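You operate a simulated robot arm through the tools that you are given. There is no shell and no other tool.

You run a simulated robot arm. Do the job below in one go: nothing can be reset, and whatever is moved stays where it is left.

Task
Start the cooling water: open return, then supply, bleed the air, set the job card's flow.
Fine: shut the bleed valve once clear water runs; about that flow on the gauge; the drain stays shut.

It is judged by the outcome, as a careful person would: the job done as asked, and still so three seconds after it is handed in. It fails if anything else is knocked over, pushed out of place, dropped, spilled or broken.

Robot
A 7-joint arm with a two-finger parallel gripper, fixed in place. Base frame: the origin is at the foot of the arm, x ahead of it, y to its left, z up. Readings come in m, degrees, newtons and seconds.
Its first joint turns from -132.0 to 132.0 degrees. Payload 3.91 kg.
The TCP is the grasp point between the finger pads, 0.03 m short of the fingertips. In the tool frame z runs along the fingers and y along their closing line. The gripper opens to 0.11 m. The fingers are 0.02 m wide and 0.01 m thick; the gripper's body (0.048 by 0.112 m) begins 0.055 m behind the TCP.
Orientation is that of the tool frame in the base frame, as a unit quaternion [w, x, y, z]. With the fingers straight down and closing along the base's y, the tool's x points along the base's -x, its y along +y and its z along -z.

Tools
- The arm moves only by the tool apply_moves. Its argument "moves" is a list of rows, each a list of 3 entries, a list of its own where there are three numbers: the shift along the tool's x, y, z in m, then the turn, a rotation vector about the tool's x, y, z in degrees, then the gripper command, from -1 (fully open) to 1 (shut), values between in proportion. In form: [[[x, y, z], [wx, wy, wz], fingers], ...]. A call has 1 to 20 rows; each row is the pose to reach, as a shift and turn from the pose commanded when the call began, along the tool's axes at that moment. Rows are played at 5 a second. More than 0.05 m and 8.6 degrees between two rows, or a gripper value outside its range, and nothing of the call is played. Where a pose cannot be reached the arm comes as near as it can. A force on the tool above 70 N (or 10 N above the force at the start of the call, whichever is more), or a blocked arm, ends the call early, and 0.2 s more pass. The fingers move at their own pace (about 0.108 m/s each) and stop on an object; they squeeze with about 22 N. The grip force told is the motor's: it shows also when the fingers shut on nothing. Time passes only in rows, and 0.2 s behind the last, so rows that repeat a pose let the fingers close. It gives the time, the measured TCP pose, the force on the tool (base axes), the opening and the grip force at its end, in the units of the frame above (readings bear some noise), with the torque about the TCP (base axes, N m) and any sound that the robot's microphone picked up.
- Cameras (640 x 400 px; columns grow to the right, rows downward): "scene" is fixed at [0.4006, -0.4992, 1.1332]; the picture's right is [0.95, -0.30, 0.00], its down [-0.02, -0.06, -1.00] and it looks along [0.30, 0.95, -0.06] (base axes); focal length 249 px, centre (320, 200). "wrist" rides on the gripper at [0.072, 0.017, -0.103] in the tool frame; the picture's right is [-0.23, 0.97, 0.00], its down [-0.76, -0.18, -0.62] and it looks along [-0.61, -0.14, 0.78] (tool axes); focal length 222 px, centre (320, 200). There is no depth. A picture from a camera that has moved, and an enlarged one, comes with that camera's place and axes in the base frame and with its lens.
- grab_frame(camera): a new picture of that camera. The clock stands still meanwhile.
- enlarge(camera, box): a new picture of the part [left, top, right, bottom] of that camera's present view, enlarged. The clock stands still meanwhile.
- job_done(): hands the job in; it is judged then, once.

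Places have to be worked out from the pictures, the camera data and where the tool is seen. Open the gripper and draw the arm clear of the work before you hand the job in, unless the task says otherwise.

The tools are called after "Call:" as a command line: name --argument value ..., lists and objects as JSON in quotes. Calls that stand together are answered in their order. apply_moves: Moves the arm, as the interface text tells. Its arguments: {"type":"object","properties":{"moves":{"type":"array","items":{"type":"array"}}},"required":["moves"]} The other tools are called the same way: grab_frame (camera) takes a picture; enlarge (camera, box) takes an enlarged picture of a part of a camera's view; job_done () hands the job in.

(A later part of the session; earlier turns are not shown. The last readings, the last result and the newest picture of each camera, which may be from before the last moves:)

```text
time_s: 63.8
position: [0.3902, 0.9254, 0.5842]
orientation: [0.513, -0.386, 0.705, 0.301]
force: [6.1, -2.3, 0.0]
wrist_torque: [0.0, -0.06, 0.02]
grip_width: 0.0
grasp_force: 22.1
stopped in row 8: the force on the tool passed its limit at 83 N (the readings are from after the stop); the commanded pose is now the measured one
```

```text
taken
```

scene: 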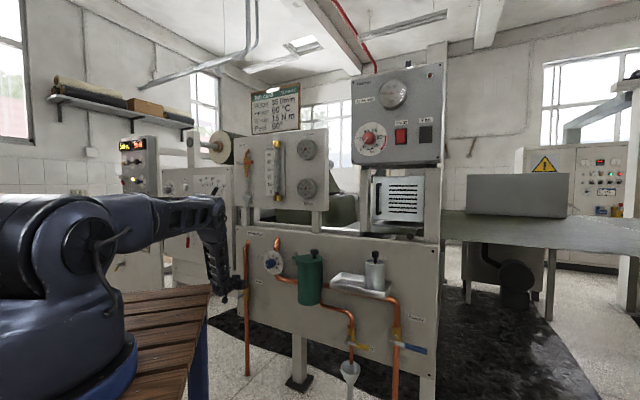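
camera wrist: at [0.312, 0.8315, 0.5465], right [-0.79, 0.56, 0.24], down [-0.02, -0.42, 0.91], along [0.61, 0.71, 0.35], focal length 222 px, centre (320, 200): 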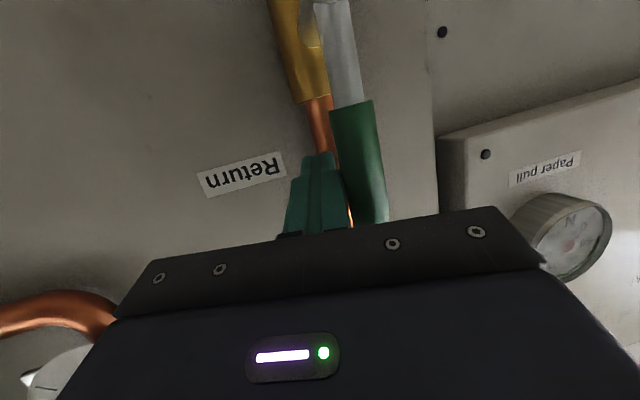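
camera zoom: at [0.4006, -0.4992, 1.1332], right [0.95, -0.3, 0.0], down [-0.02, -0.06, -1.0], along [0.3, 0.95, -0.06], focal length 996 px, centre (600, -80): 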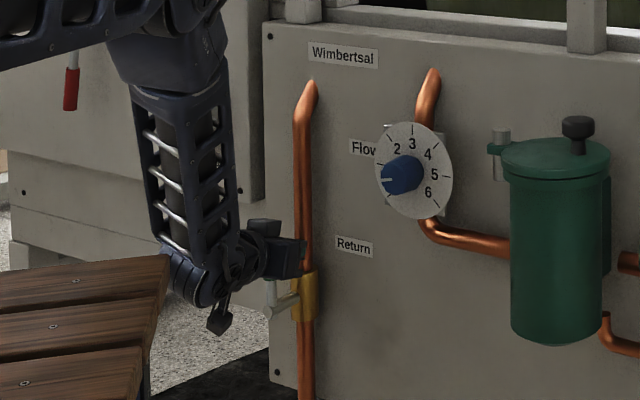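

The call was refused for one step slightly too long. I repeat with finer steps.

Call:
apply_moves --moves '[[[0.0006, -0.0145, -0.0035], [0, 0, 0], 1], [[0.013, -0.0046, -0.0428], [0, 0, 0], 1], [[0.02, 0.0013, -0.066], [0, 0, 0], 1], [[0.0275, 0.0073, -0.0893], [0, 0, 0], 1], [[0.0205, 0.0184, -0.1336], [0, 0, 0], 1]]'

Call:
enlarge --camera "scene" --box '[190, 220, 310, 320]'

Call:
grab_frame --camera "wrist"

```text
time_s: 65.0
position: [0.3033, 0.8202, 0.6041]
orientation: [0.514, -0.385, 0.706, 0.3]
force: [1.1, 0.2, -0.6]
wrist_torque: [0.01, -0.02, 0.05]
grip_width: 0.0
grasp_force: 22.2
```

```text
4.00 times, centred on (250, 270) of scene
camera zoom: at [0.4006, -0.4992, 1.1332], right [0.95, -0.3, 0.0], down [-0.02, -0.06, -1.0], along [0.3, 0.95, -0.06], focal length 996 px, centre (600, -80)
```

zoom: 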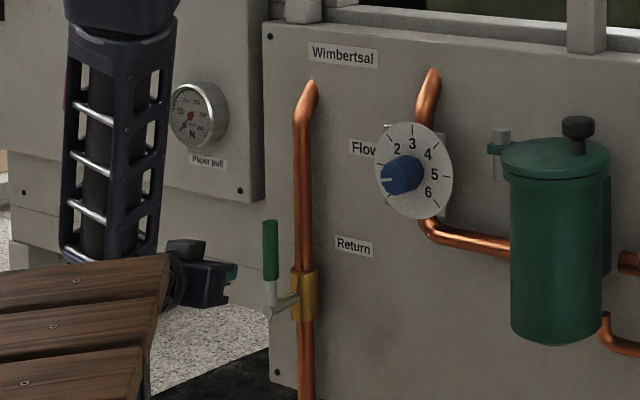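

```text
taken
camera wrist: at [0.2256, 0.7271, 0.567], right [-0.79, 0.56, 0.24], down [-0.02, -0.42, 0.91], along [0.61, 0.71, 0.35], focal length 222 px, centre (320, 200)
```

wrist: 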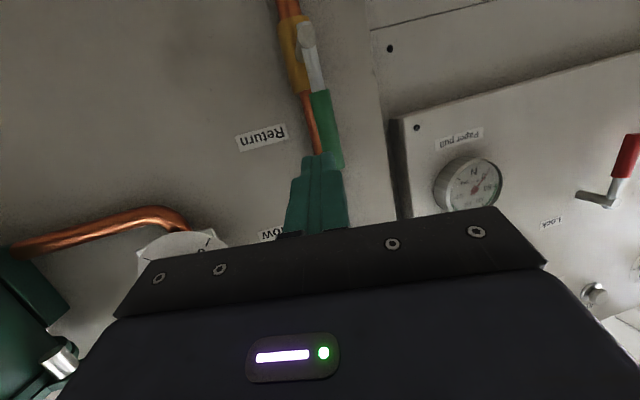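

The return lever stands upright and untouched. Now I raise to z≈0.82 to clear the bench and swing across in front of the panel to the supply side, turning the heading toward 12°.

Call:
apply_moves --moves '[[[-0.0413, 0.0012, -0.0127], [0, 0, 0], 1], [[-0.0827, 0.0024, -0.0253], [0, 0, 0], 1], [[-0.124, 0.0036, -0.038], [0, 0, 0], 1], [[-0.1654, 0.0048, -0.0506], [0, 0, 0], 1], [[-0.2067, 0.006, -0.0633], [0, 0, 0], 1], [[-0.2022, -0.0392, -0.0779], [3.0, -0.09, 0.92], 1], [[-0.1977, -0.0844, -0.0925], [6.0, -0.17, 1.84], 1], [[-0.1932, -0.1296, -0.107], [8.99, -0.26, 2.76], 1], [[-0.1886, -0.1748, -0.1216], [11.99, -0.35, 3.67], 1], [[-0.1841, -0.22, -0.1362], [14.99, -0.44, 4.59], 1], [[-0.1796, -0.2652, -0.1508], [17.99, -0.52, 5.51], 1], [[-0.1751, -0.3104, -0.1654], [20.99, -0.61, 6.43], 1], [[-0.1706, -0.3556, -0.1799], [23.98, -0.7, 7.35], 1], [[-0.1661, -0.4008, -0.1945], [26.98, -0.78, 8.27], 1], [[-0.1616, -0.446, -0.2091], [29.98, -0.87, 9.19], 1], [[-0.1571, -0.4912, -0.2237], [32.98, -0.96, 10.11], 1], [[-0.1526, -0.5364, -0.2383], [35.98, -1.04, 11.03], 1], [[-0.1481, -0.5816, -0.2528], [38.97, -1.13, 11.95], 1], [[-0.1436, -0.6268, -0.2674], [41.97, -1.22, 12.87], 1], [[-0.139, -0.672, -0.282], [44.97, -1.31, 13.78], 1]]'

Call:
grab_frame --camera "scene"

Call:
grab_frame --camera "wrist"

```text
time_s: 69.2
position: [0.7623, 0.2721, 0.8]
orientation: [0.59, -0.073, 0.801, 0.071]
force: [0.2, 0.8, -0.6]
wrist_torque: [-0.02, 0.0, -0.06]
grip_width: 0.0
grasp_force: 22.3
```

```text
taken
```

scene: 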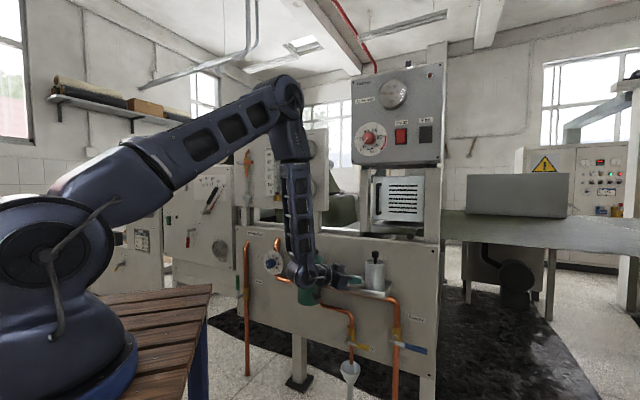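

```text
taken
camera wrist: at [0.6415, 0.2658, 0.7626], right [-0.13, 0.96, 0.24], down [-0.32, -0.27, 0.91], along [0.94, 0.04, 0.35], focal length 222 px, centre (320, 200)
```

wrist: 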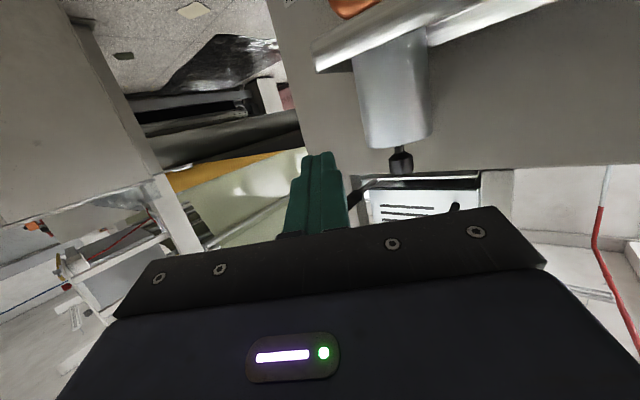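

I'm in front of the supply side at (0.762, 0.272, 0.80). Before lowering I look closely at the arm posture and at the tray and supply valve.

Call:
enlarge --camera "scene" --box '[0, 60, 420, 360]'

Call:
enlarge --camera "scene" --box '[290, 220, 450, 370]'

```text
1.33 times, centred on (210, 210) of scene
camera zoom: at [0.4006, -0.4992, 1.1332], right [0.95, -0.3, 0.0], down [-0.02, -0.06, -1.0], along [0.3, 0.95, -0.06], focal length 332 px, centre (467, 187)
```

zoom: 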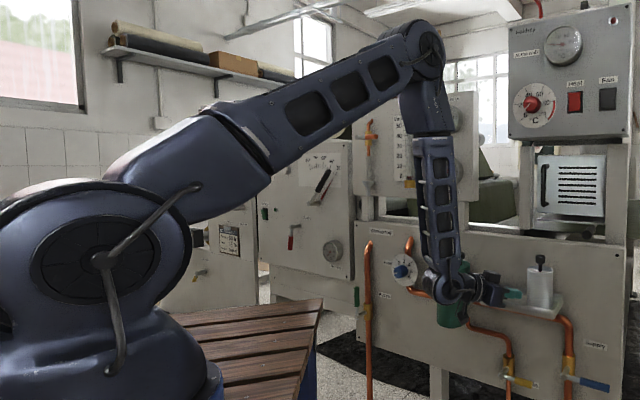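

```text
2.67 times, centred on (370, 295) of scene
camera zoom: at [0.4006, -0.4992, 1.1332], right [0.95, -0.3, 0.0], down [-0.02, -0.06, -1.0], along [0.3, 0.95, -0.06], focal length 664 px, centre (187, -53)
```

zoom: 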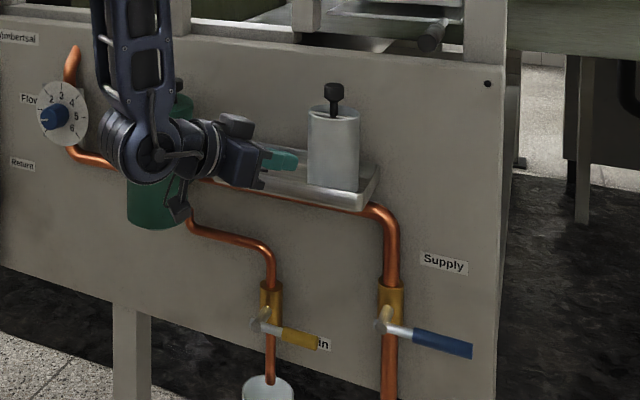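

The posture is now the natural one (elbow up, in plane). The tray's front right corner is near (0.935, 0.313, 0.70) and the supply valve sits below it, pivot ≈(0.976, 0.347, 0.49). I move to a viewing spot in front of the supply lever, below tray level.

Call:
apply_moves --moves '[[[0.0236, -0.0201, 0.0348], [-2.07, 0.06, -0.63], 1], [[0.0472, -0.0402, 0.0697], [-4.13, 0.12, -1.27], 1], [[0.0708, -0.0603, 0.1045], [-6.2, 0.18, -1.9], 1], [[0.0944, -0.0803, 0.1393], [-8.27, 0.24, -2.53], 1], [[0.118, -0.1004, 0.1742], [-10.33, 0.3, -3.17], 1], [[0.1416, -0.1205, 0.209], [-12.4, 0.36, -3.8], 1]]'

Call:
grab_frame --camera "wrist"

Call:
grab_frame --camera "scene"

```text
time_s: 70.6
position: [0.94, 0.1912, 0.5976]
orientation: [0.579, -0.163, 0.787, 0.138]
force: [0.3, 1.4, -0.2]
wrist_torque: [0.0, -0.01, 0.01]
grip_width: 0.0
grasp_force: 22.3
```

```text
taken
camera wrist: at [0.8243, 0.1569, 0.5617], right [-0.34, 0.91, 0.24], down [-0.25, -0.34, 0.91], along [0.91, 0.25, 0.35], focal length 222 px, centre (320, 200)
```

wrist: 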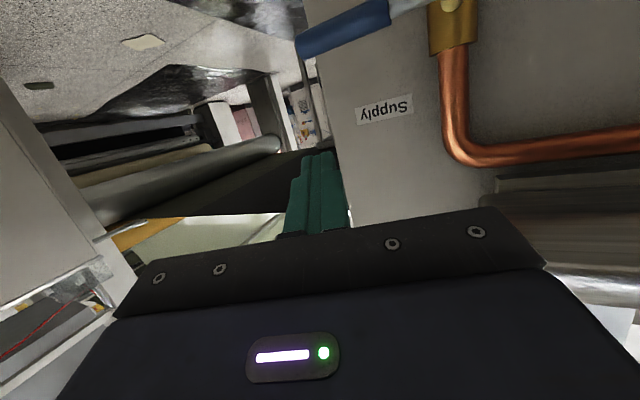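

```text
taken
```

scene: 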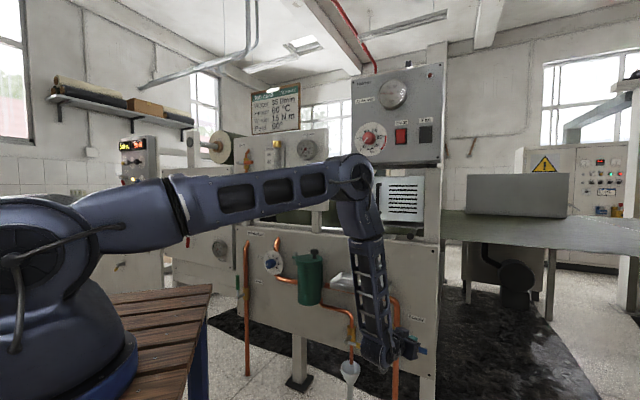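

The supply lever's tip is at about (1.077, 0.246, 0.495), pivot near (0.976, 0.347, 0.495). I lower in front of it to z≈0.44 with heading 37°.

Call:
apply_moves --moves '[[[0.0339, 0, 0.0239], [-2.87, 0.09, -0.88], 1], [[0.0678, -0.0001, 0.0479], [-5.74, 0.17, -1.75], 1], [[0.1017, -0.0001, 0.0718], [-8.61, 0.26, -2.63], 1], [[0.1356, -0.0002, 0.0957], [-11.48, 0.34, -3.5], 1]]'

Call:
grab_frame --camera "wrist"

Call:
enlarge --camera "scene" --box '[290, 220, 450, 370]'

```text
time_s: 71.6
position: [0.9838, 0.2163, 0.4427]
orientation: [0.561, -0.244, 0.766, 0.197]
force: [-0.2, -0.1, 0.6]
wrist_torque: [0.01, 0.04, 0.0]
grip_width: 0.0
grasp_force: 22.1
```

```text
taken
camera wrist: at [0.8778, 0.1588, 0.4055], right [-0.52, 0.82, 0.25], down [-0.18, -0.39, 0.91], along [0.83, 0.43, 0.35], focal length 222 px, centre (320, 200)
```

wrist: 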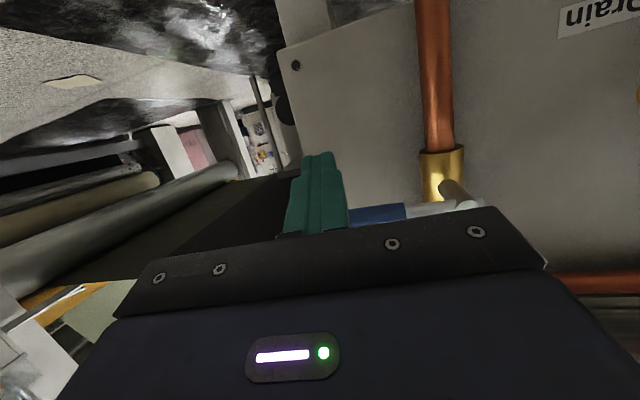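

```text
2.67 times, centred on (370, 295) of scene
camera zoom: at [0.4006, -0.4992, 1.1332], right [0.95, -0.3, 0.0], down [-0.02, -0.06, -1.0], along [0.3, 0.95, -0.06], focal length 664 px, centre (187, -53)
```

zoom: 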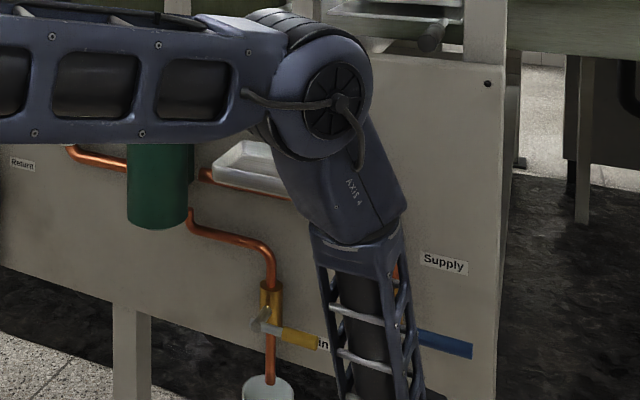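

The elbow now hides the lever in the scene view, but the wrist view is good; combining views puts the lever axis at z≈0.50, about 8 cm off the panel. I slide the fingers under it and push up about 16°.

Call:
apply_moves --moves '[[[-0.0162, 0.002, 0.028], [0, 0, 0], 1], [[-0.0302, 0.007, 0.0568], [0, 0, 0], 1], [[-0.0529, 0.0077, 0.0498], [0, 0, 0], 1], [[-0.0665, 0.0057, 0.046], [0, 0, 0], 1], [[-0.0803, 0.0056, 0.0419], [0, 0, 0], 1]]'

Call:
grab_frame --camera "wrist"

Call:
grab_frame --camera "scene"

```text
time_s: 72.8
position: [1.0345, 0.2558, 0.5076]
orientation: [0.561, -0.244, 0.766, 0.197]
force: [1.1, -0.7, -2.1]
wrist_torque: [-0.04, -0.05, 0.01]
grip_width: 0.0
grasp_force: 22.0
```

```text
taken
camera wrist: at [0.928, 0.1993, 0.4705], right [-0.52, 0.82, 0.24], down [-0.18, -0.39, 0.91], along [0.83, 0.43, 0.35], focal length 222 px, centre (320, 200)
```

wrist: 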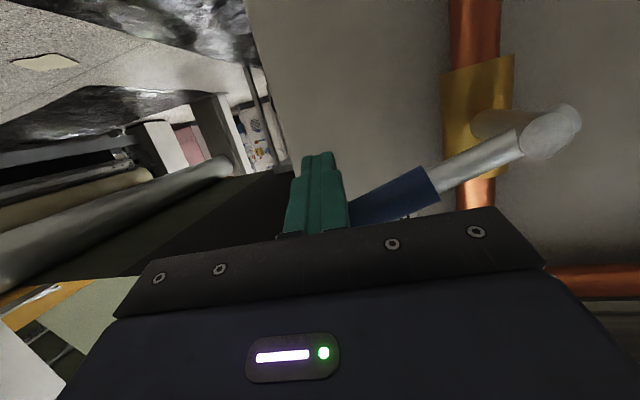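

```text
taken
```

scene: 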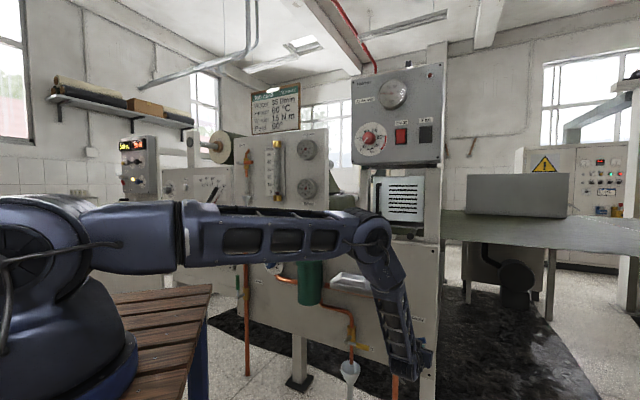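

The supply lever lifts easily (about 2 N). I carry on along the arc to roughly 83°.

Call:
apply_moves --moves '[[[-0.0147, 0.0044, -0.0055], [0, 0, 0], 1], [[-0.0308, 0.0098, -0.0113], [0, 0, 0], 1], [[-0.0442, 0.0194, -0.0168], [0, 0, 0], 1], [[-0.0563, 0.0307, -0.0221], [0, 0, 0], 1], [[-0.0662, 0.0436, -0.0272], [0, 0, 0], 1], [[-0.0737, 0.0583, -0.0317], [0, 0, 0], 1], [[-0.0784, 0.0706, -0.0351], [0, 0, 0], 1]]'

Call:
grab_frame --camera "wrist"

Call:
enlarge --camera "scene" --box '[290, 220, 450, 370]'

```text
time_s: 74.4
position: [0.986, 0.306, 0.5956]
orientation: [0.561, -0.243, 0.766, 0.197]
force: [0.9, -1.5, -1.8]
wrist_torque: [0.05, -0.02, -0.01]
grip_width: 0.0
grasp_force: 21.9
```

```text
taken
camera wrist: at [0.8791, 0.2487, 0.5575], right [-0.52, 0.82, 0.25], down [-0.18, -0.39, 0.91], along [0.83, 0.43, 0.35], focal length 222 px, centre (320, 200)
```

wrist: 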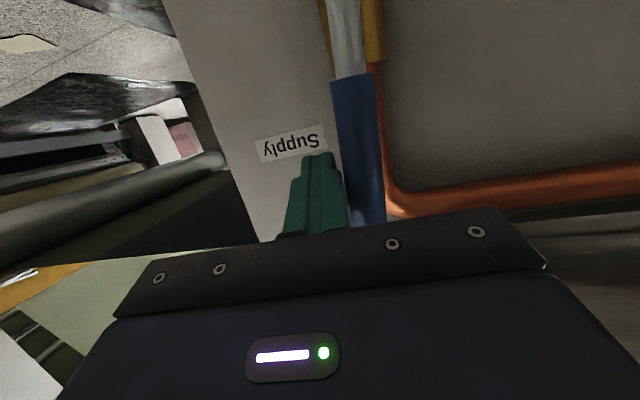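

```text
2.67 times, centred on (370, 295) of scene
camera zoom: at [0.4006, -0.4992, 1.1332], right [0.95, -0.3, 0.0], down [-0.02, -0.06, -1.0], along [0.3, 0.95, -0.06], focal length 664 px, centre (187, -53)
```

zoom: 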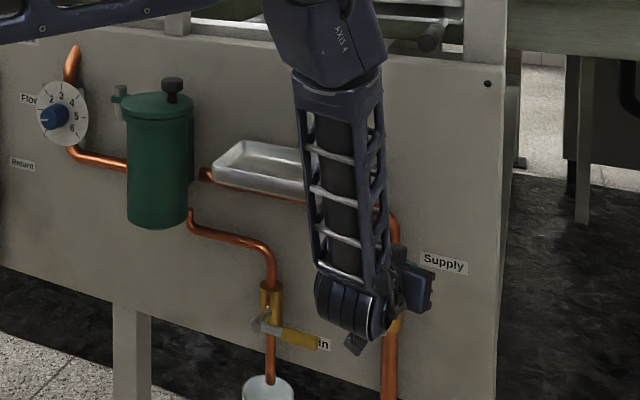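

The supply lever is about 7° short of upright. I push it the last bit to the left in small steps until it meets its stop.

Call:
apply_moves --moves '[[[-0.0014, 0.0073, -0.0016], [0, 0, 0], 1], [[-0.0011, 0.0119, -0.0022], [0, 0, 0], 1], [[-0.0008, 0.0159, -0.0027], [0, 0, 0], 1], [[-0.0006, 0.0198, -0.0033], [0, 0, 0], 1]]'

Call:
enlarge --camera "wrist" --box '[240, 0, 440, 240]'

```text
time_s: 75.4
position: [0.9799, 0.3086, 0.5974]
orientation: [0.563, -0.241, 0.767, 0.192]
force: [3.4, -9.1, -0.2]
wrist_torque: [-0.04, -0.04, 0.03]
grip_width: 0.0
grasp_force: 22.3
stopped in row 4: the force on the tool passed its limit at 76 N (the readings are from after the stop); the commanded pose is now the measured one
```

```text
1.67 times, centred on (340, 120) of wrist
camera zoom: at [0.872, 0.2532, 0.5598], right [-0.51, 0.82, 0.24], down [-0.19, -0.38, 0.91], along [0.84, 0.42, 0.35], focal length 370 px, centre (287, 333)
```

zoom: 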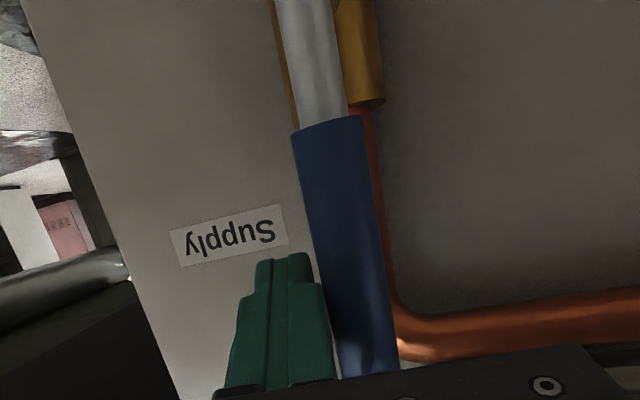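

The supply lever has met its stop upright (76 N, within a degree of vertical). I move off to the right and back out, then check the scene.

Call:
apply_moves --moves '[[[-0.0011, -0.0148, 0.002], [0, 0, 0], 1], [[0.0103, -0.0208, -0.0359], [0, 0, 0], 1], [[0.0219, -0.0266, -0.0738], [0, 0, 0], 1], [[0.0333, -0.0325, -0.1117], [0, 0, 0], 1], [[0.0446, -0.0384, -0.1494], [0, 0, 0], 1]]'

Call:
grab_frame --camera "scene"

Call:
grab_frame --camera "wrist"

Call:
enlarge --camera "scene" --box '[230, 130, 340, 215]'

```text
time_s: 76.6
position: [0.8758, 0.1893, 0.5979]
orientation: [0.563, -0.241, 0.767, 0.192]
force: [-0.2, 0.3, 0.0]
wrist_torque: [-0.03, -0.02, -0.01]
grip_width: 0.0
grasp_force: 21.7
```

```text
taken
```

scene: 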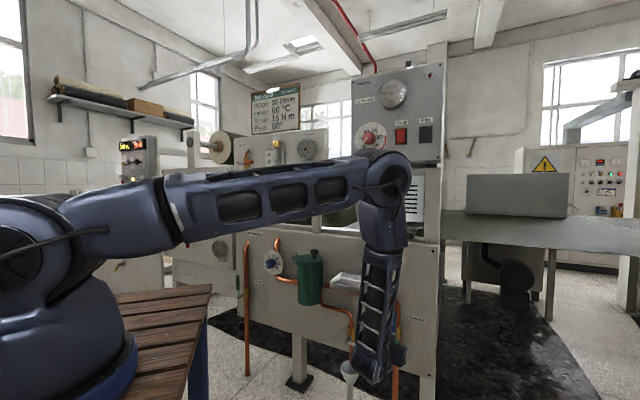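

```text
taken
camera wrist: at [0.768, 0.1321, 0.5605], right [-0.51, 0.82, 0.24], down [-0.19, -0.38, 0.91], along [0.84, 0.42, 0.35], focal length 222 px, centre (320, 200)
```

wrist: 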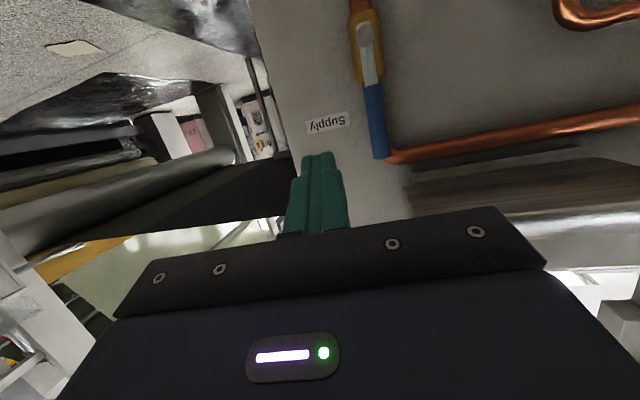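

```text
4.71 times, centred on (285, 172) of scene
camera zoom: at [0.4006, -0.4992, 1.1332], right [0.95, -0.3, 0.0], down [-0.02, -0.06, -1.0], along [0.3, 0.95, -0.06], focal length 1172 px, centre (485, 329)
```

zoom: 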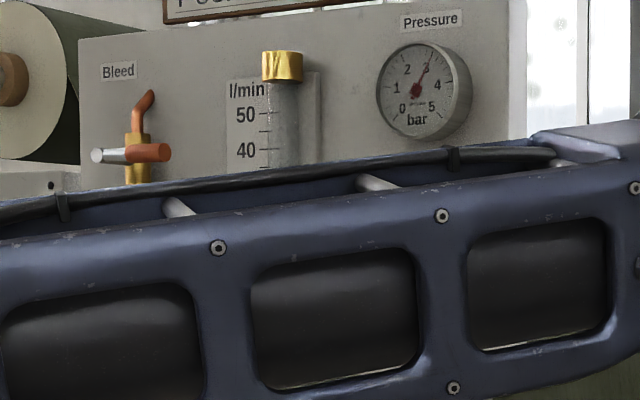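

Pressure now shows about 3 bar, so supply and return are open. Next is the bleed valve: its orange lever runs from hub ≈(0.380, 0.906, 1.25) to tip ≈(0.456, 0.852, 1.25). I raise the arm in front of the panel first.

Call:
apply_moves --moves '[[[-0.0423, 0.0104, -0.0156], [0, 0, 0], 1], [[-0.0845, 0.0208, -0.0313], [0, 0, 0], 1], [[-0.1268, 0.0312, -0.0469], [0, 0, 0], 1], [[-0.169, 0.0416, -0.0625], [0, 0, 0], 1], [[-0.2113, 0.0521, -0.0782], [0, 0, 0], 1], [[-0.2535, 0.0625, -0.0938], [0, 0, 0], 1], [[-0.2958, 0.0729, -0.1094], [0, 0, 0], 1], [[-0.338, 0.0833, -0.125], [0, 0, 0], 1], [[-0.3803, 0.0937, -0.1407], [0, 0, 0], 1], [[-0.4225, 0.1041, -0.1563], [0, 0, 0], 1]]'

Call:
grab_frame --camera "scene"

Call:
grab_frame --camera "wrist"

```text
time_s: 78.8
position: [0.7988, 0.2486, 1.0491]
orientation: [0.562, -0.241, 0.767, 0.193]
force: [0.0, 0.4, -0.1]
wrist_torque: [0.03, -0.03, 0.02]
grip_width: 0.0002
grasp_force: 22.1
```

```text
taken
```

scene: 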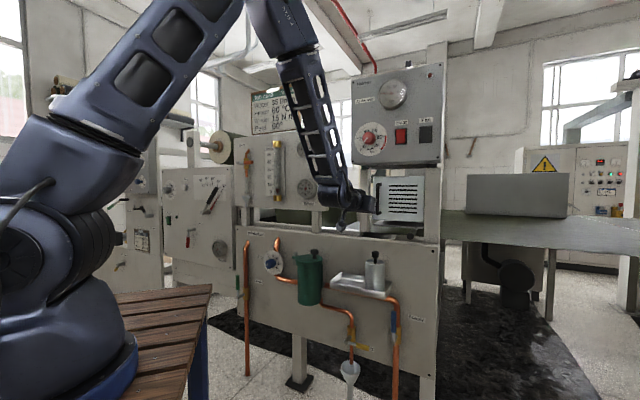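

```text
taken
camera wrist: at [0.692, 0.193, 1.0102], right [-0.51, 0.82, 0.24], down [-0.18, -0.38, 0.91], along [0.84, 0.42, 0.35], focal length 222 px, centre (320, 200)
```

wrist: 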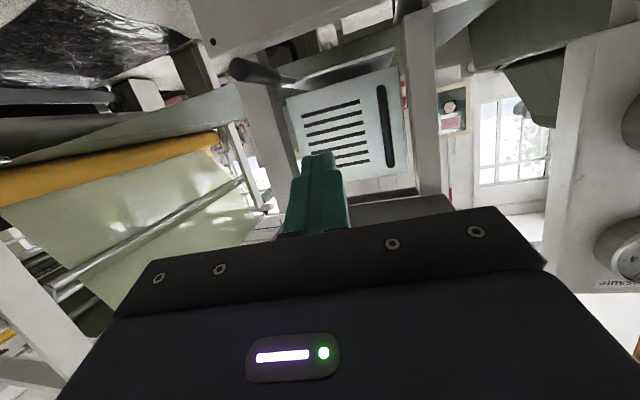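

All clear. Now I swing left to a spot in front of the bleed valve, about (0.36, 0.72, 1.20), heading ~52°.

Call:
apply_moves --moves '[[[-0.0075, 0.0459, -0.0084], [-1.09, 0.03, -0.33], 1], [[-0.015, 0.0917, -0.0167], [-2.19, 0.05, -0.67], 1], [[-0.0226, 0.1376, -0.0251], [-3.28, 0.08, -1.0], 1], [[-0.0301, 0.1834, -0.0335], [-4.37, 0.11, -1.34], 1], [[-0.0376, 0.2293, -0.0418], [-5.46, 0.13, -1.67], 1], [[-0.0451, 0.2751, -0.0502], [-6.56, 0.16, -2.01], 1], [[-0.0527, 0.321, -0.0586], [-7.65, 0.19, -2.34], 1], [[-0.0602, 0.3669, -0.0669], [-8.74, 0.21, -2.67], 1], [[-0.0677, 0.4127, -0.0753], [-9.84, 0.24, -3.01], 1], [[-0.0752, 0.4586, -0.0836], [-10.93, 0.26, -3.34], 1], [[-0.0827, 0.5044, -0.092], [-12.02, 0.29, -3.68], 1], [[-0.0903, 0.5503, -0.1004], [-13.11, 0.32, -4.01], 1], [[-0.0978, 0.5961, -0.1087], [-14.21, 0.34, -4.35], 1], [[-0.1053, 0.642, -0.1171], [-15.3, 0.37, -4.68], 1]]'

Call:
grab_frame --camera "scene"

Call:
grab_frame --camera "wrist"

```text
time_s: 81.8
position: [0.3583, 0.7187, 1.2011]
orientation: [0.532, -0.345, 0.725, 0.269]
force: [-0.5, 0.5, 0.5]
wrist_torque: [0.01, 0.04, 0.06]
grip_width: 0.0002
grasp_force: 22.3
```

```text
taken
```

scene: 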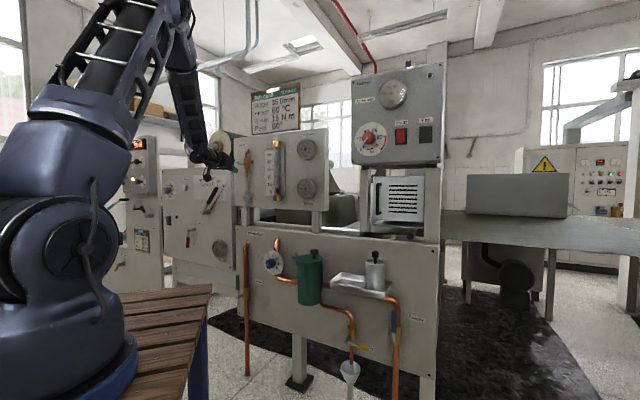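

```text
taken
camera wrist: at [0.2705, 0.6344, 1.163], right [-0.72, 0.65, 0.24], down [-0.07, -0.42, 0.91], along [0.69, 0.64, 0.35], focal length 222 px, centre (320, 200)
```

wrist: 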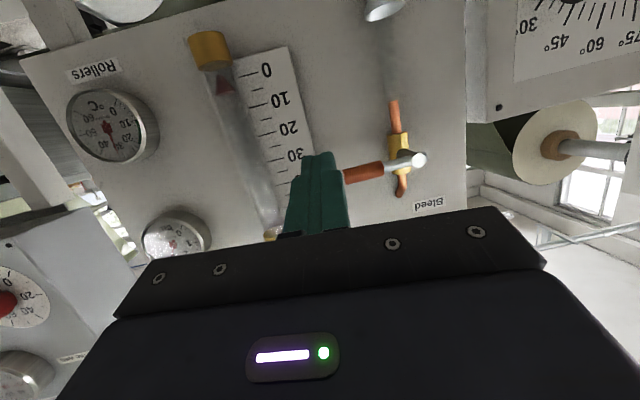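

The bleed lever is at z≈1.2515, hub (0.382, 0.924), tip about (0.462, 0.870). I bring the closed fingers beneath its sleeve and push up a little, watching the force.

Call:
apply_moves --moves '[[[-0.0106, 0.019, 0.03], [0, 0, 0], 1], [[-0.0212, 0.0379, 0.0599], [0, 0, 0], 1], [[-0.03, 0.0408, 0.0839], [0, 0, 0], 1], [[-0.0388, 0.0436, 0.1078], [0, 0, 0], 1], [[-0.0537, 0.0381, 0.15], [0, 0, 0], 1], [[-0.0773, 0.0387, 0.1429], [0, 0, 0], 1], [[-0.0892, 0.0365, 0.1389], [0, 0, 0], 1]]'

Call:
grab_frame --camera "wrist"

Call:
enlarge --camera "scene" --box '[230, 130, 340, 215]'

```text
time_s: 83.4
position: [0.4287, 0.8642, 1.2446]
orientation: [0.531, -0.345, 0.725, 0.269]
force: [-2.0, -0.6, -1.9]
wrist_torque: [-0.06, -0.02, 0.03]
grip_width: 0.0001
grasp_force: 22.2
```

```text
taken
camera wrist: at [0.3414, 0.781, 1.2076], right [-0.72, 0.65, 0.24], down [-0.07, -0.42, 0.91], along [0.69, 0.64, 0.35], focal length 222 px, centre (320, 200)
```

wrist: 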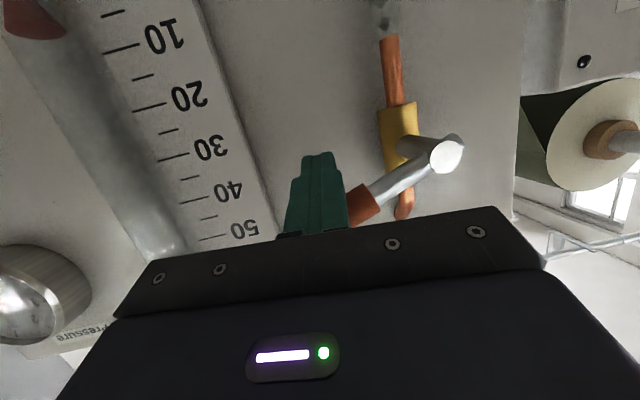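

```text
4.71 times, centred on (285, 172) of scene
camera zoom: at [0.4006, -0.4992, 1.1332], right [0.95, -0.3, 0.0], down [-0.02, -0.06, -1.0], along [0.3, 0.95, -0.06], focal length 1172 px, centre (485, 329)
```

zoom: 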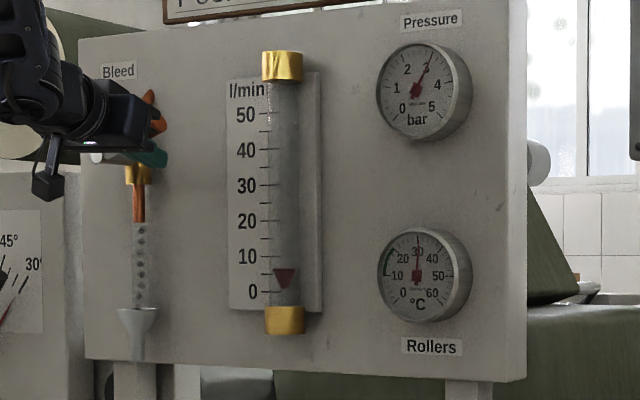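

Pushing up opens the bleed: bubbles are showing in the clear tube. I open it a bit further, to about 45–50°, and wait a moment while watching the tube.

Call:
apply_moves --moves '[[[-0.0209, 0.0016, -0.0053], [0, 0, 0], 1], [[-0.0386, 0.0071, -0.0101], [0, 0, 0], 1], [[-0.0386, 0.0071, -0.0101], [0, 0, 0], 1], [[-0.0386, 0.0071, -0.0101], [0, 0, 0], 1], [[-0.0386, 0.0071, -0.0101], [0, 0, 0], 1], [[-0.0386, 0.0071, -0.0101], [0, 0, 0], 1]]'

Call:
grab_frame --camera "wrist"

Call:
enlarge --camera "scene" --box '[230, 130, 340, 215]'

```text
time_s: 84.8
position: [0.4249, 0.8687, 1.2847]
orientation: [0.531, -0.346, 0.725, 0.269]
force: [0.4, 0.9, 0.3]
wrist_torque: [-0.01, 0.01, 0.0]
grip_width: 0.0001
grasp_force: 22.2
```

```text
taken
camera wrist: at [0.337, 0.786, 1.2472], right [-0.72, 0.65, 0.24], down [-0.07, -0.42, 0.91], along [0.69, 0.64, 0.35], focal length 222 px, centre (320, 200)
```

wrist: 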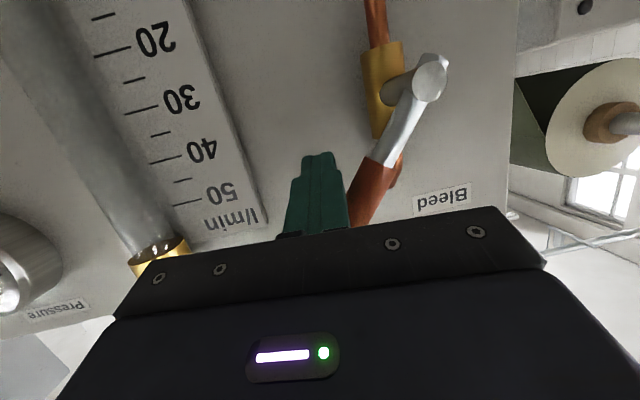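

```text
4.71 times, centred on (285, 172) of scene
camera zoom: at [0.4006, -0.4992, 1.1332], right [0.95, -0.3, 0.0], down [-0.02, -0.06, -1.0], along [0.3, 0.95, -0.06], focal length 1172 px, centre (485, 329)
```

zoom: 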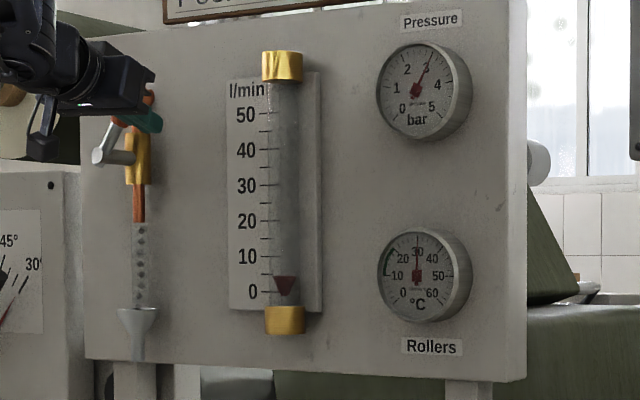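

The lever is at about 50° and bubbles still run through the tube. I hold here for a few seconds and look again.

Call:
apply_moves --moves '[[[0, 0, 0], [0, 0, 0], 1], [[0, 0, 0], [0, 0, 0], 1], [[0, 0, 0], [0, 0, 0], 1], [[0, 0, 0], [0, 0, 0], 1], [[0, 0, 0], [0, 0, 0], 1], [[0, 0, 0], [0, 0, 0], 1], [[0, 0, 0], [0, 0, 0], 1], [[0, 0, 0], [0, 0, 0], 1], [[0, 0, 0], [0, 0, 0], 1], [[0, 0, 0], [0, 0, 0], 1], [[0, 0, 0], [0, 0, 0], 1], [[0, 0, 0], [0, 0, 0], 1], [[0, 0, 0], [0, 0, 0], 1], [[0, 0, 0], [0, 0, 0], 1], [[0, 0, 0], [0, 0, 0], 1]]'

Call:
enlarge --camera "scene" --box '[230, 130, 340, 215]'

Call:
enlarge --camera "scene" --box '[240, 160, 280, 215]'

```text
time_s: 88.0
position: [0.4249, 0.8709, 1.2845]
orientation: [0.531, -0.346, 0.726, 0.269]
force: [-0.1, 0.2, 0.7]
wrist_torque: [0.0, -0.01, 0.0]
grip_width: 0.0001
grasp_force: 22.4
```

```text
4.71 times, centred on (285, 172) of scene
camera zoom: at [0.4006, -0.4992, 1.1332], right [0.95, -0.3, 0.0], down [-0.02, -0.06, -1.0], along [0.3, 0.95, -0.06], focal length 1172 px, centre (485, 329)
```

zoom: 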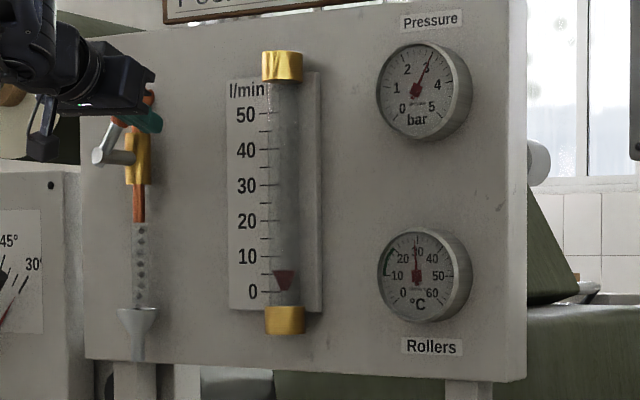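

```text
7.27 times, centred on (260, 188) of scene
camera zoom: at [0.4006, -0.4992, 1.1332], right [0.95, -0.3, 0.0], down [-0.02, -0.06, -1.0], along [0.3, 0.95, -0.06], focal length 1811 px, centre (756, 291)
```

zoom: 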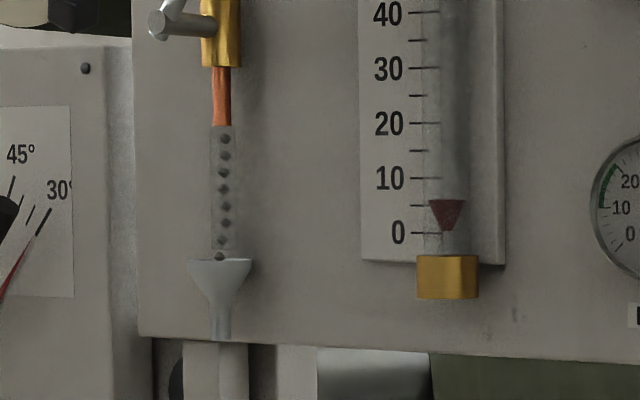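

Bubbles are still passing and the flow float bobs near zero. I hold about four more seconds.

Call:
apply_moves --moves '[[[0, 0, 0], [0, 0, 0], 1], [[0, 0, 0], [0, 0, 0], 1], [[0, 0, 0], [0, 0, 0], 1], [[0, 0, 0], [0, 0, 0], 1], [[0, 0, 0], [0, 0, 0], 1], [[0, 0, 0], [0, 0, 0], 1], [[0, 0, 0], [0, 0, 0], 1], [[0, 0, 0], [0, 0, 0], 1], [[0, 0, 0], [0, 0, 0], 1], [[0, 0, 0], [0, 0, 0], 1], [[0, 0, 0], [0, 0, 0], 1], [[0, 0, 0], [0, 0, 0], 1], [[0, 0, 0], [0, 0, 0], 1], [[0, 0, 0], [0, 0, 0], 1], [[0, 0, 0], [0, 0, 0], 1], [[0, 0, 0], [0, 0, 0], 1], [[0, 0, 0], [0, 0, 0], 1], [[0, 0, 0], [0, 0, 0], 1], [[0, 0, 0], [0, 0, 0], 1], [[0, 0, 0], [0, 0, 0], 1]]'

Call:
enlarge --camera "scene" --box '[240, 160, 280, 215]'

```text
time_s: 92.2
position: [0.4246, 0.8688, 1.2853]
orientation: [0.531, -0.346, 0.725, 0.269]
force: [0.0, 0.3, 0.2]
wrist_torque: [0.0, 0.0, -0.01]
grip_width: 0.0002
grasp_force: 22.1
```

```text
7.27 times, centred on (260, 188) of scene
camera zoom: at [0.4006, -0.4992, 1.1332], right [0.95, -0.3, 0.0], down [-0.02, -0.06, -1.0], along [0.3, 0.95, -0.06], focal length 1811 px, centre (756, 291)
```

zoom: 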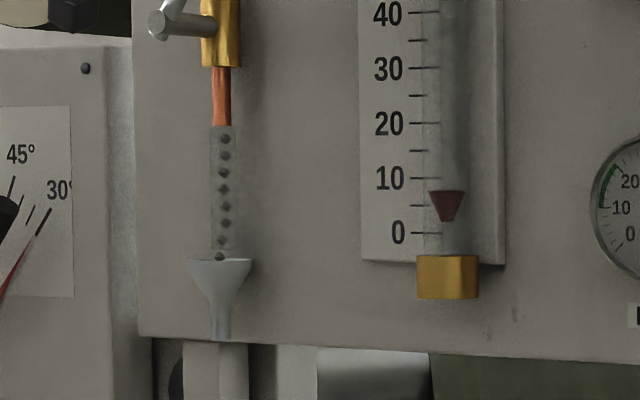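

Still bubbling, so I open the bleed fully (about 85–90°) to speed it up, then hold.

Call:
apply_moves --moves '[[[-0.02, 0.0142, -0.004], [0, 0, 0], 1], [[-0.0319, 0.0291, -0.0057], [0, 0, 0], 1], [[-0.0361, 0.0371, -0.0058], [0, 0, 0], 1], [[-0.0361, 0.0371, -0.0058], [0, 0, 0], 1], [[-0.0361, 0.0371, -0.0058], [0, 0, 0], 1], [[-0.0361, 0.0371, -0.0058], [0, 0, 0], 1], [[-0.0361, 0.0371, -0.0058], [0, 0, 0], 1], [[-0.0361, 0.0371, -0.0058], [0, 0, 0], 1], [[-0.0361, 0.0371, -0.0058], [0, 0, 0], 1], [[-0.0361, 0.0371, -0.0058], [0, 0, 0], 1], [[-0.0361, 0.0371, -0.0058], [0, 0, 0], 1], [[-0.0361, 0.0371, -0.0058], [0, 0, 0], 1], [[-0.0361, 0.0371, -0.0058], [0, 0, 0], 1]]'

Call:
enlarge --camera "scene" --box '[240, 150, 280, 215]'

Call:
grab_frame --camera "wrist"

```text
time_s: 95.0
position: [0.3985, 0.8955, 1.3218]
orientation: [0.531, -0.346, 0.725, 0.269]
force: [-0.9, -0.5, 0.0]
wrist_torque: [0.02, 0.02, -0.01]
grip_width: 0.0
grasp_force: 21.9
```

```text
6.15 times, centred on (260, 182) of scene
camera zoom: at [0.4006, -0.4992, 1.1332], right [0.95, -0.3, 0.0], down [-0.02, -0.06, -1.0], along [0.3, 0.95, -0.06], focal length 1532 px, centre (689, 308)
```

zoom: 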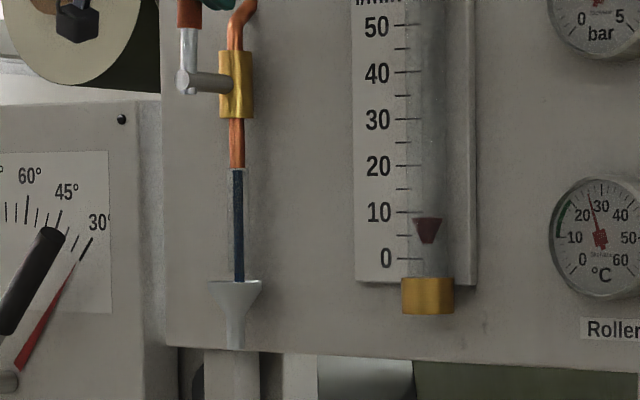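

```text
taken
camera wrist: at [0.3113, 0.8124, 1.2845], right [-0.72, 0.65, 0.24], down [-0.07, -0.42, 0.91], along [0.69, 0.64, 0.35], focal length 222 px, centre (320, 200)
```

wrist: 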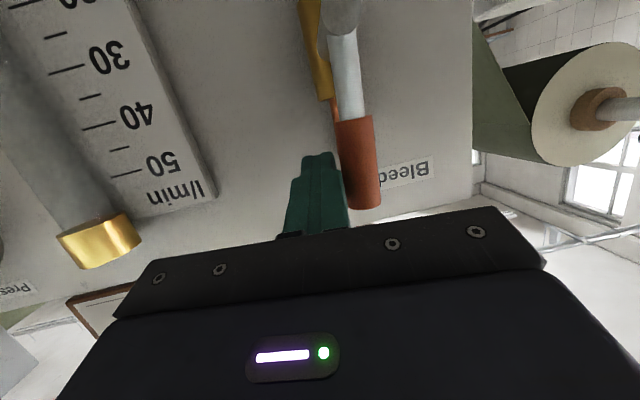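

A solid blue stream now runs: clear water. I must shut the bleed: I move the fingers off, out, around to the left side of the upright lever and back in.

Call:
apply_moves --moves '[[[0.0001, -0.0119, -0.0014], [0, 0, 0], 1], [[0.0118, -0.0071, -0.0395], [0, 0, 0], 1], [[0.0233, -0.0024, -0.0775], [0, 0, 0], 1], [[0.0227, 0.0443, -0.0717], [0, 0, 0], 1], [[0.0221, 0.0909, -0.066], [0, 0, 0], 1], [[0.0105, 0.0862, -0.0281], [0, 0, 0], 1], [[-0.001, 0.0814, 0.0099], [0, 0, 0], 1]]'

Call:
grab_frame --camera "wrist"

Call:
enlarge --camera "scene" --box '[220, 120, 340, 215]'

```text
time_s: 96.6
position: [0.3409, 0.9523, 1.3233]
orientation: [0.531, -0.346, 0.725, 0.269]
force: [-0.2, -1.1, 0.8]
wrist_torque: [-0.05, 0.02, 0.0]
grip_width: 0.0
grasp_force: 22.0
```

```text
taken
camera wrist: at [0.2533, 0.87, 1.2856], right [-0.72, 0.65, 0.24], down [-0.07, -0.42, 0.91], along [0.69, 0.64, 0.35], focal length 222 px, centre (320, 200)
```

wrist: 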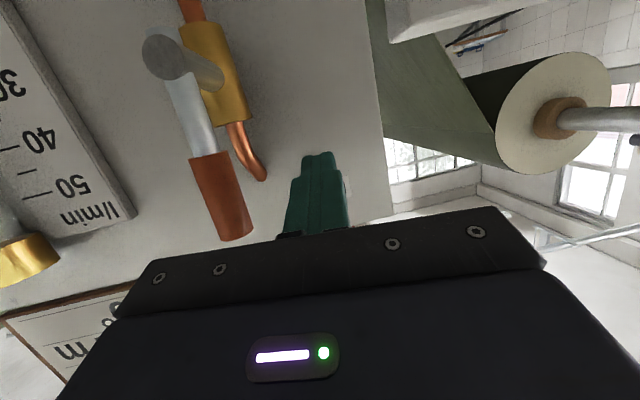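

```text
4.21 times, centred on (280, 168) of scene
camera zoom: at [0.4006, -0.4992, 1.1332], right [0.95, -0.3, 0.0], down [-0.02, -0.06, -1.0], along [0.3, 0.95, -0.06], focal length 1048 px, centre (488, 337)
```

zoom: 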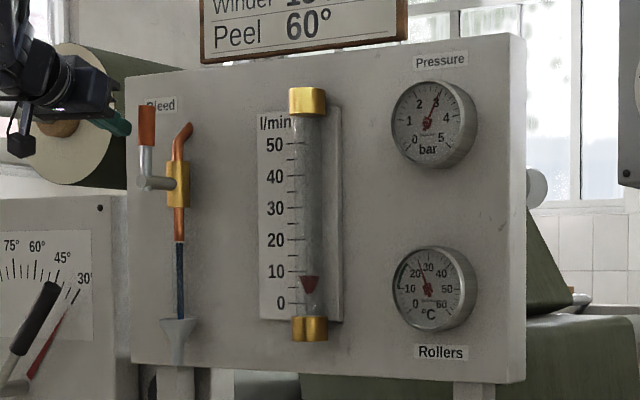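

The fingers are now left of the upright bleed lever and water runs solid. I push it right and down along its arc back to horizontal.

Call:
apply_moves --moves '[[[-0.0033, -0.0326, -0.0045], [0, 0, 0], 1], [[-0.0052, -0.0477, -0.0069], [0, 0, 0], 1], [[-0.0033, -0.0666, -0.0087], [0, 0, 0], 1], [[0.0033, -0.0845, -0.0091], [0, 0, 0], 1], [[0.0141, -0.1001, -0.0076], [0, 0, 0], 1], [[0.0284, -0.1126, -0.0049], [0, 0, 0], 1], [[0.0393, -0.1186, -0.0023], [0, 0, 0], 1], [[0.0451, -0.121, -0.0008], [0, 0, 0], 1]]'

Call:
grab_frame --camera "wrist"

Call:
enlarge --camera "scene" --box '[220, 120, 340, 215]'

```text
time_s: 98.4
position: [0.4286, 0.8684, 1.277]
orientation: [0.531, -0.345, 0.726, 0.269]
force: [0.7, -0.1, 1.9]
wrist_torque: [0.03, 0.0, 0.04]
grip_width: 0.0
grasp_force: 22.0
```

```text
taken
camera wrist: at [0.3401, 0.7853, 1.2388], right [-0.72, 0.65, 0.24], down [-0.07, -0.42, 0.91], along [0.69, 0.64, 0.35], focal length 222 px, centre (320, 200)
```

wrist: 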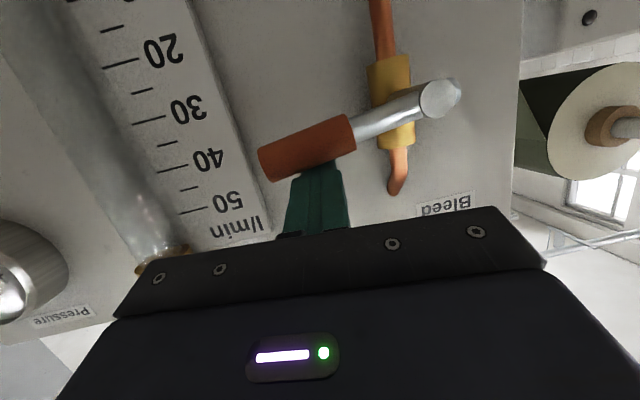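

```text
4.21 times, centred on (280, 168) of scene
camera zoom: at [0.4006, -0.4992, 1.1332], right [0.95, -0.3, 0.0], down [-0.02, -0.06, -1.0], along [0.3, 0.95, -0.06], focal length 1048 px, centre (488, 337)
```

zoom: 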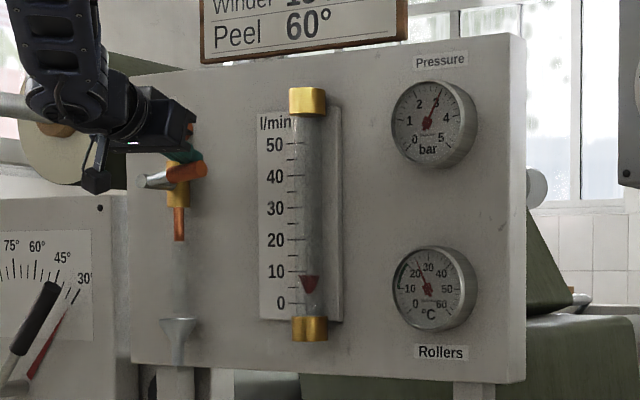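

The stream has stopped; the lever is about 8° from fully closed. I press it down in small steps to its stop.

Call:
apply_moves --moves '[[[0.0048, -0.0001, 0.0014], [0, 0, 0], 1], [[0.0096, -0.0002, 0.0029], [0, 0, 0], 1], [[0.0134, -0.0003, 0.004], [0, 0, 0], 1]]'

Call:
grab_frame --camera "wrist"

Call:
enlarge --camera "scene" --box '[230, 150, 290, 215]'

```text
time_s: 99.2
position: [0.4281, 0.8691, 1.2681]
orientation: [0.534, -0.344, 0.724, 0.27]
force: [9.7, 15.7, 34.3]
wrist_torque: [0.44, -0.2, 0.14]
grip_width: 0.0
grasp_force: 22.2
```

```text
taken
camera wrist: at [0.3401, 0.7855, 1.2289], right [-0.72, 0.65, 0.24], down [-0.08, -0.42, 0.9], along [0.69, 0.63, 0.36], focal length 222 px, centre (320, 200)
```

wrist: 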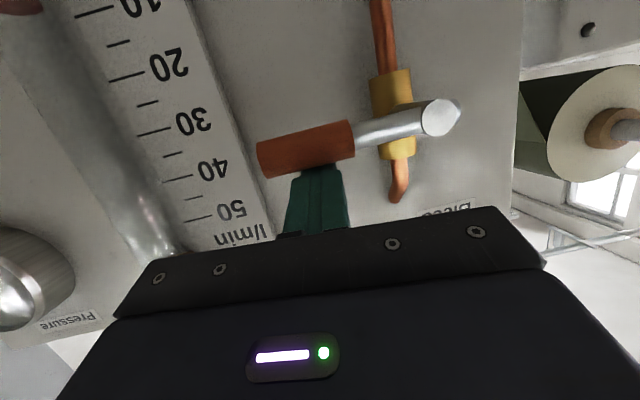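

```text
6.15 times, centred on (260, 182) of scene
camera zoom: at [0.4006, -0.4992, 1.1332], right [0.95, -0.3, 0.0], down [-0.02, -0.06, -1.0], along [0.3, 0.95, -0.06], focal length 1532 px, centre (689, 308)
```

zoom: 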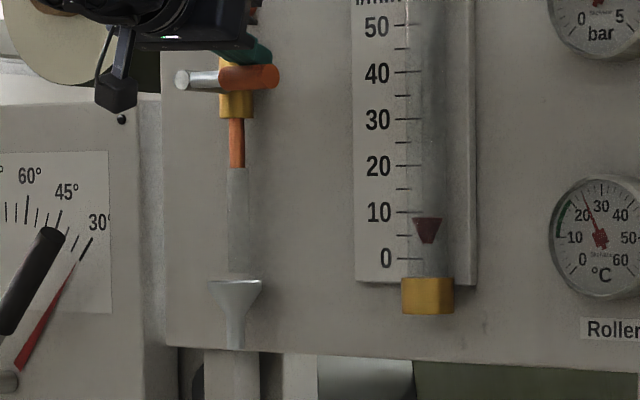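

The bleed is shut (firm stop at 34 N, tube dry) and the flow float reads about 6 l/min. I back away from the bleed lever.

Call:
apply_moves --moves '[[[-0.0192, 0.0005, -0.0057], [0, 0, 0], 1], [[-0.0126, 0.0054, -0.0452], [0, 0, 0], 1], [[-0.0011, 0.0101, -0.0832], [0, 0, 0], 1], [[0.0089, 0.0144, -0.1166], [0, 0, 0], 1]]'

Call:
enlarge --camera "scene" --box '[220, 120, 340, 215]'

Call:
enlarge --camera "scene" --box '[230, 220, 430, 370]'

```text
time_s: 100.2
position: [0.3467, 0.788, 1.286]
orientation: [0.531, -0.345, 0.726, 0.269]
force: [0.5, 0.0, -0.5]
wrist_torque: [0.01, -0.01, 0.02]
grip_width: 0.0
grasp_force: 22.1
```

```text
4.21 times, centred on (280, 168) of scene
camera zoom: at [0.4006, -0.4992, 1.1332], right [0.95, -0.3, 0.0], down [-0.02, -0.06, -1.0], along [0.3, 0.95, -0.06], focal length 1048 px, centre (488, 337)
```

zoom: 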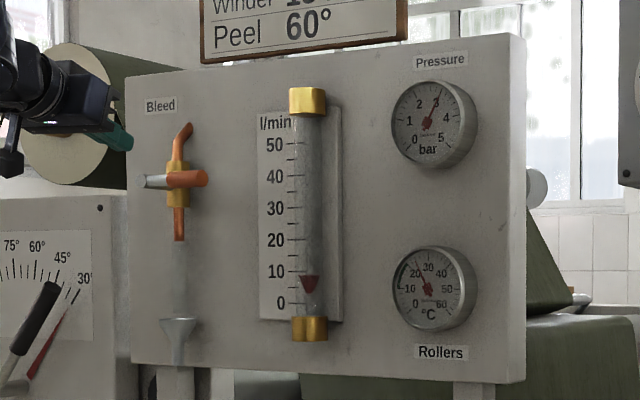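

```text
2.67 times, centred on (330, 295) of scene
camera zoom: at [0.4006, -0.4992, 1.1332], right [0.95, -0.3, 0.0], down [-0.02, -0.06, -1.0], along [0.3, 0.95, -0.06], focal length 664 px, centre (293, -53)
```

zoom: 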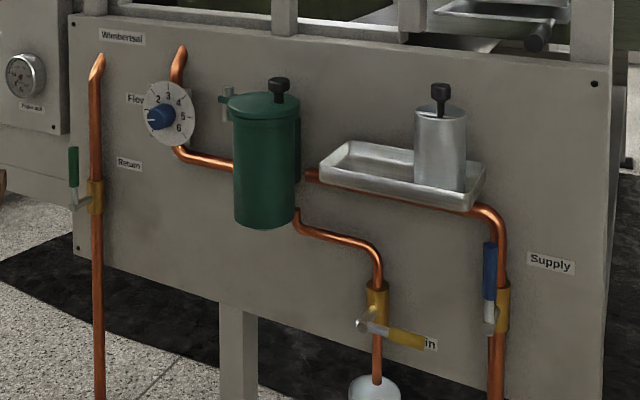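

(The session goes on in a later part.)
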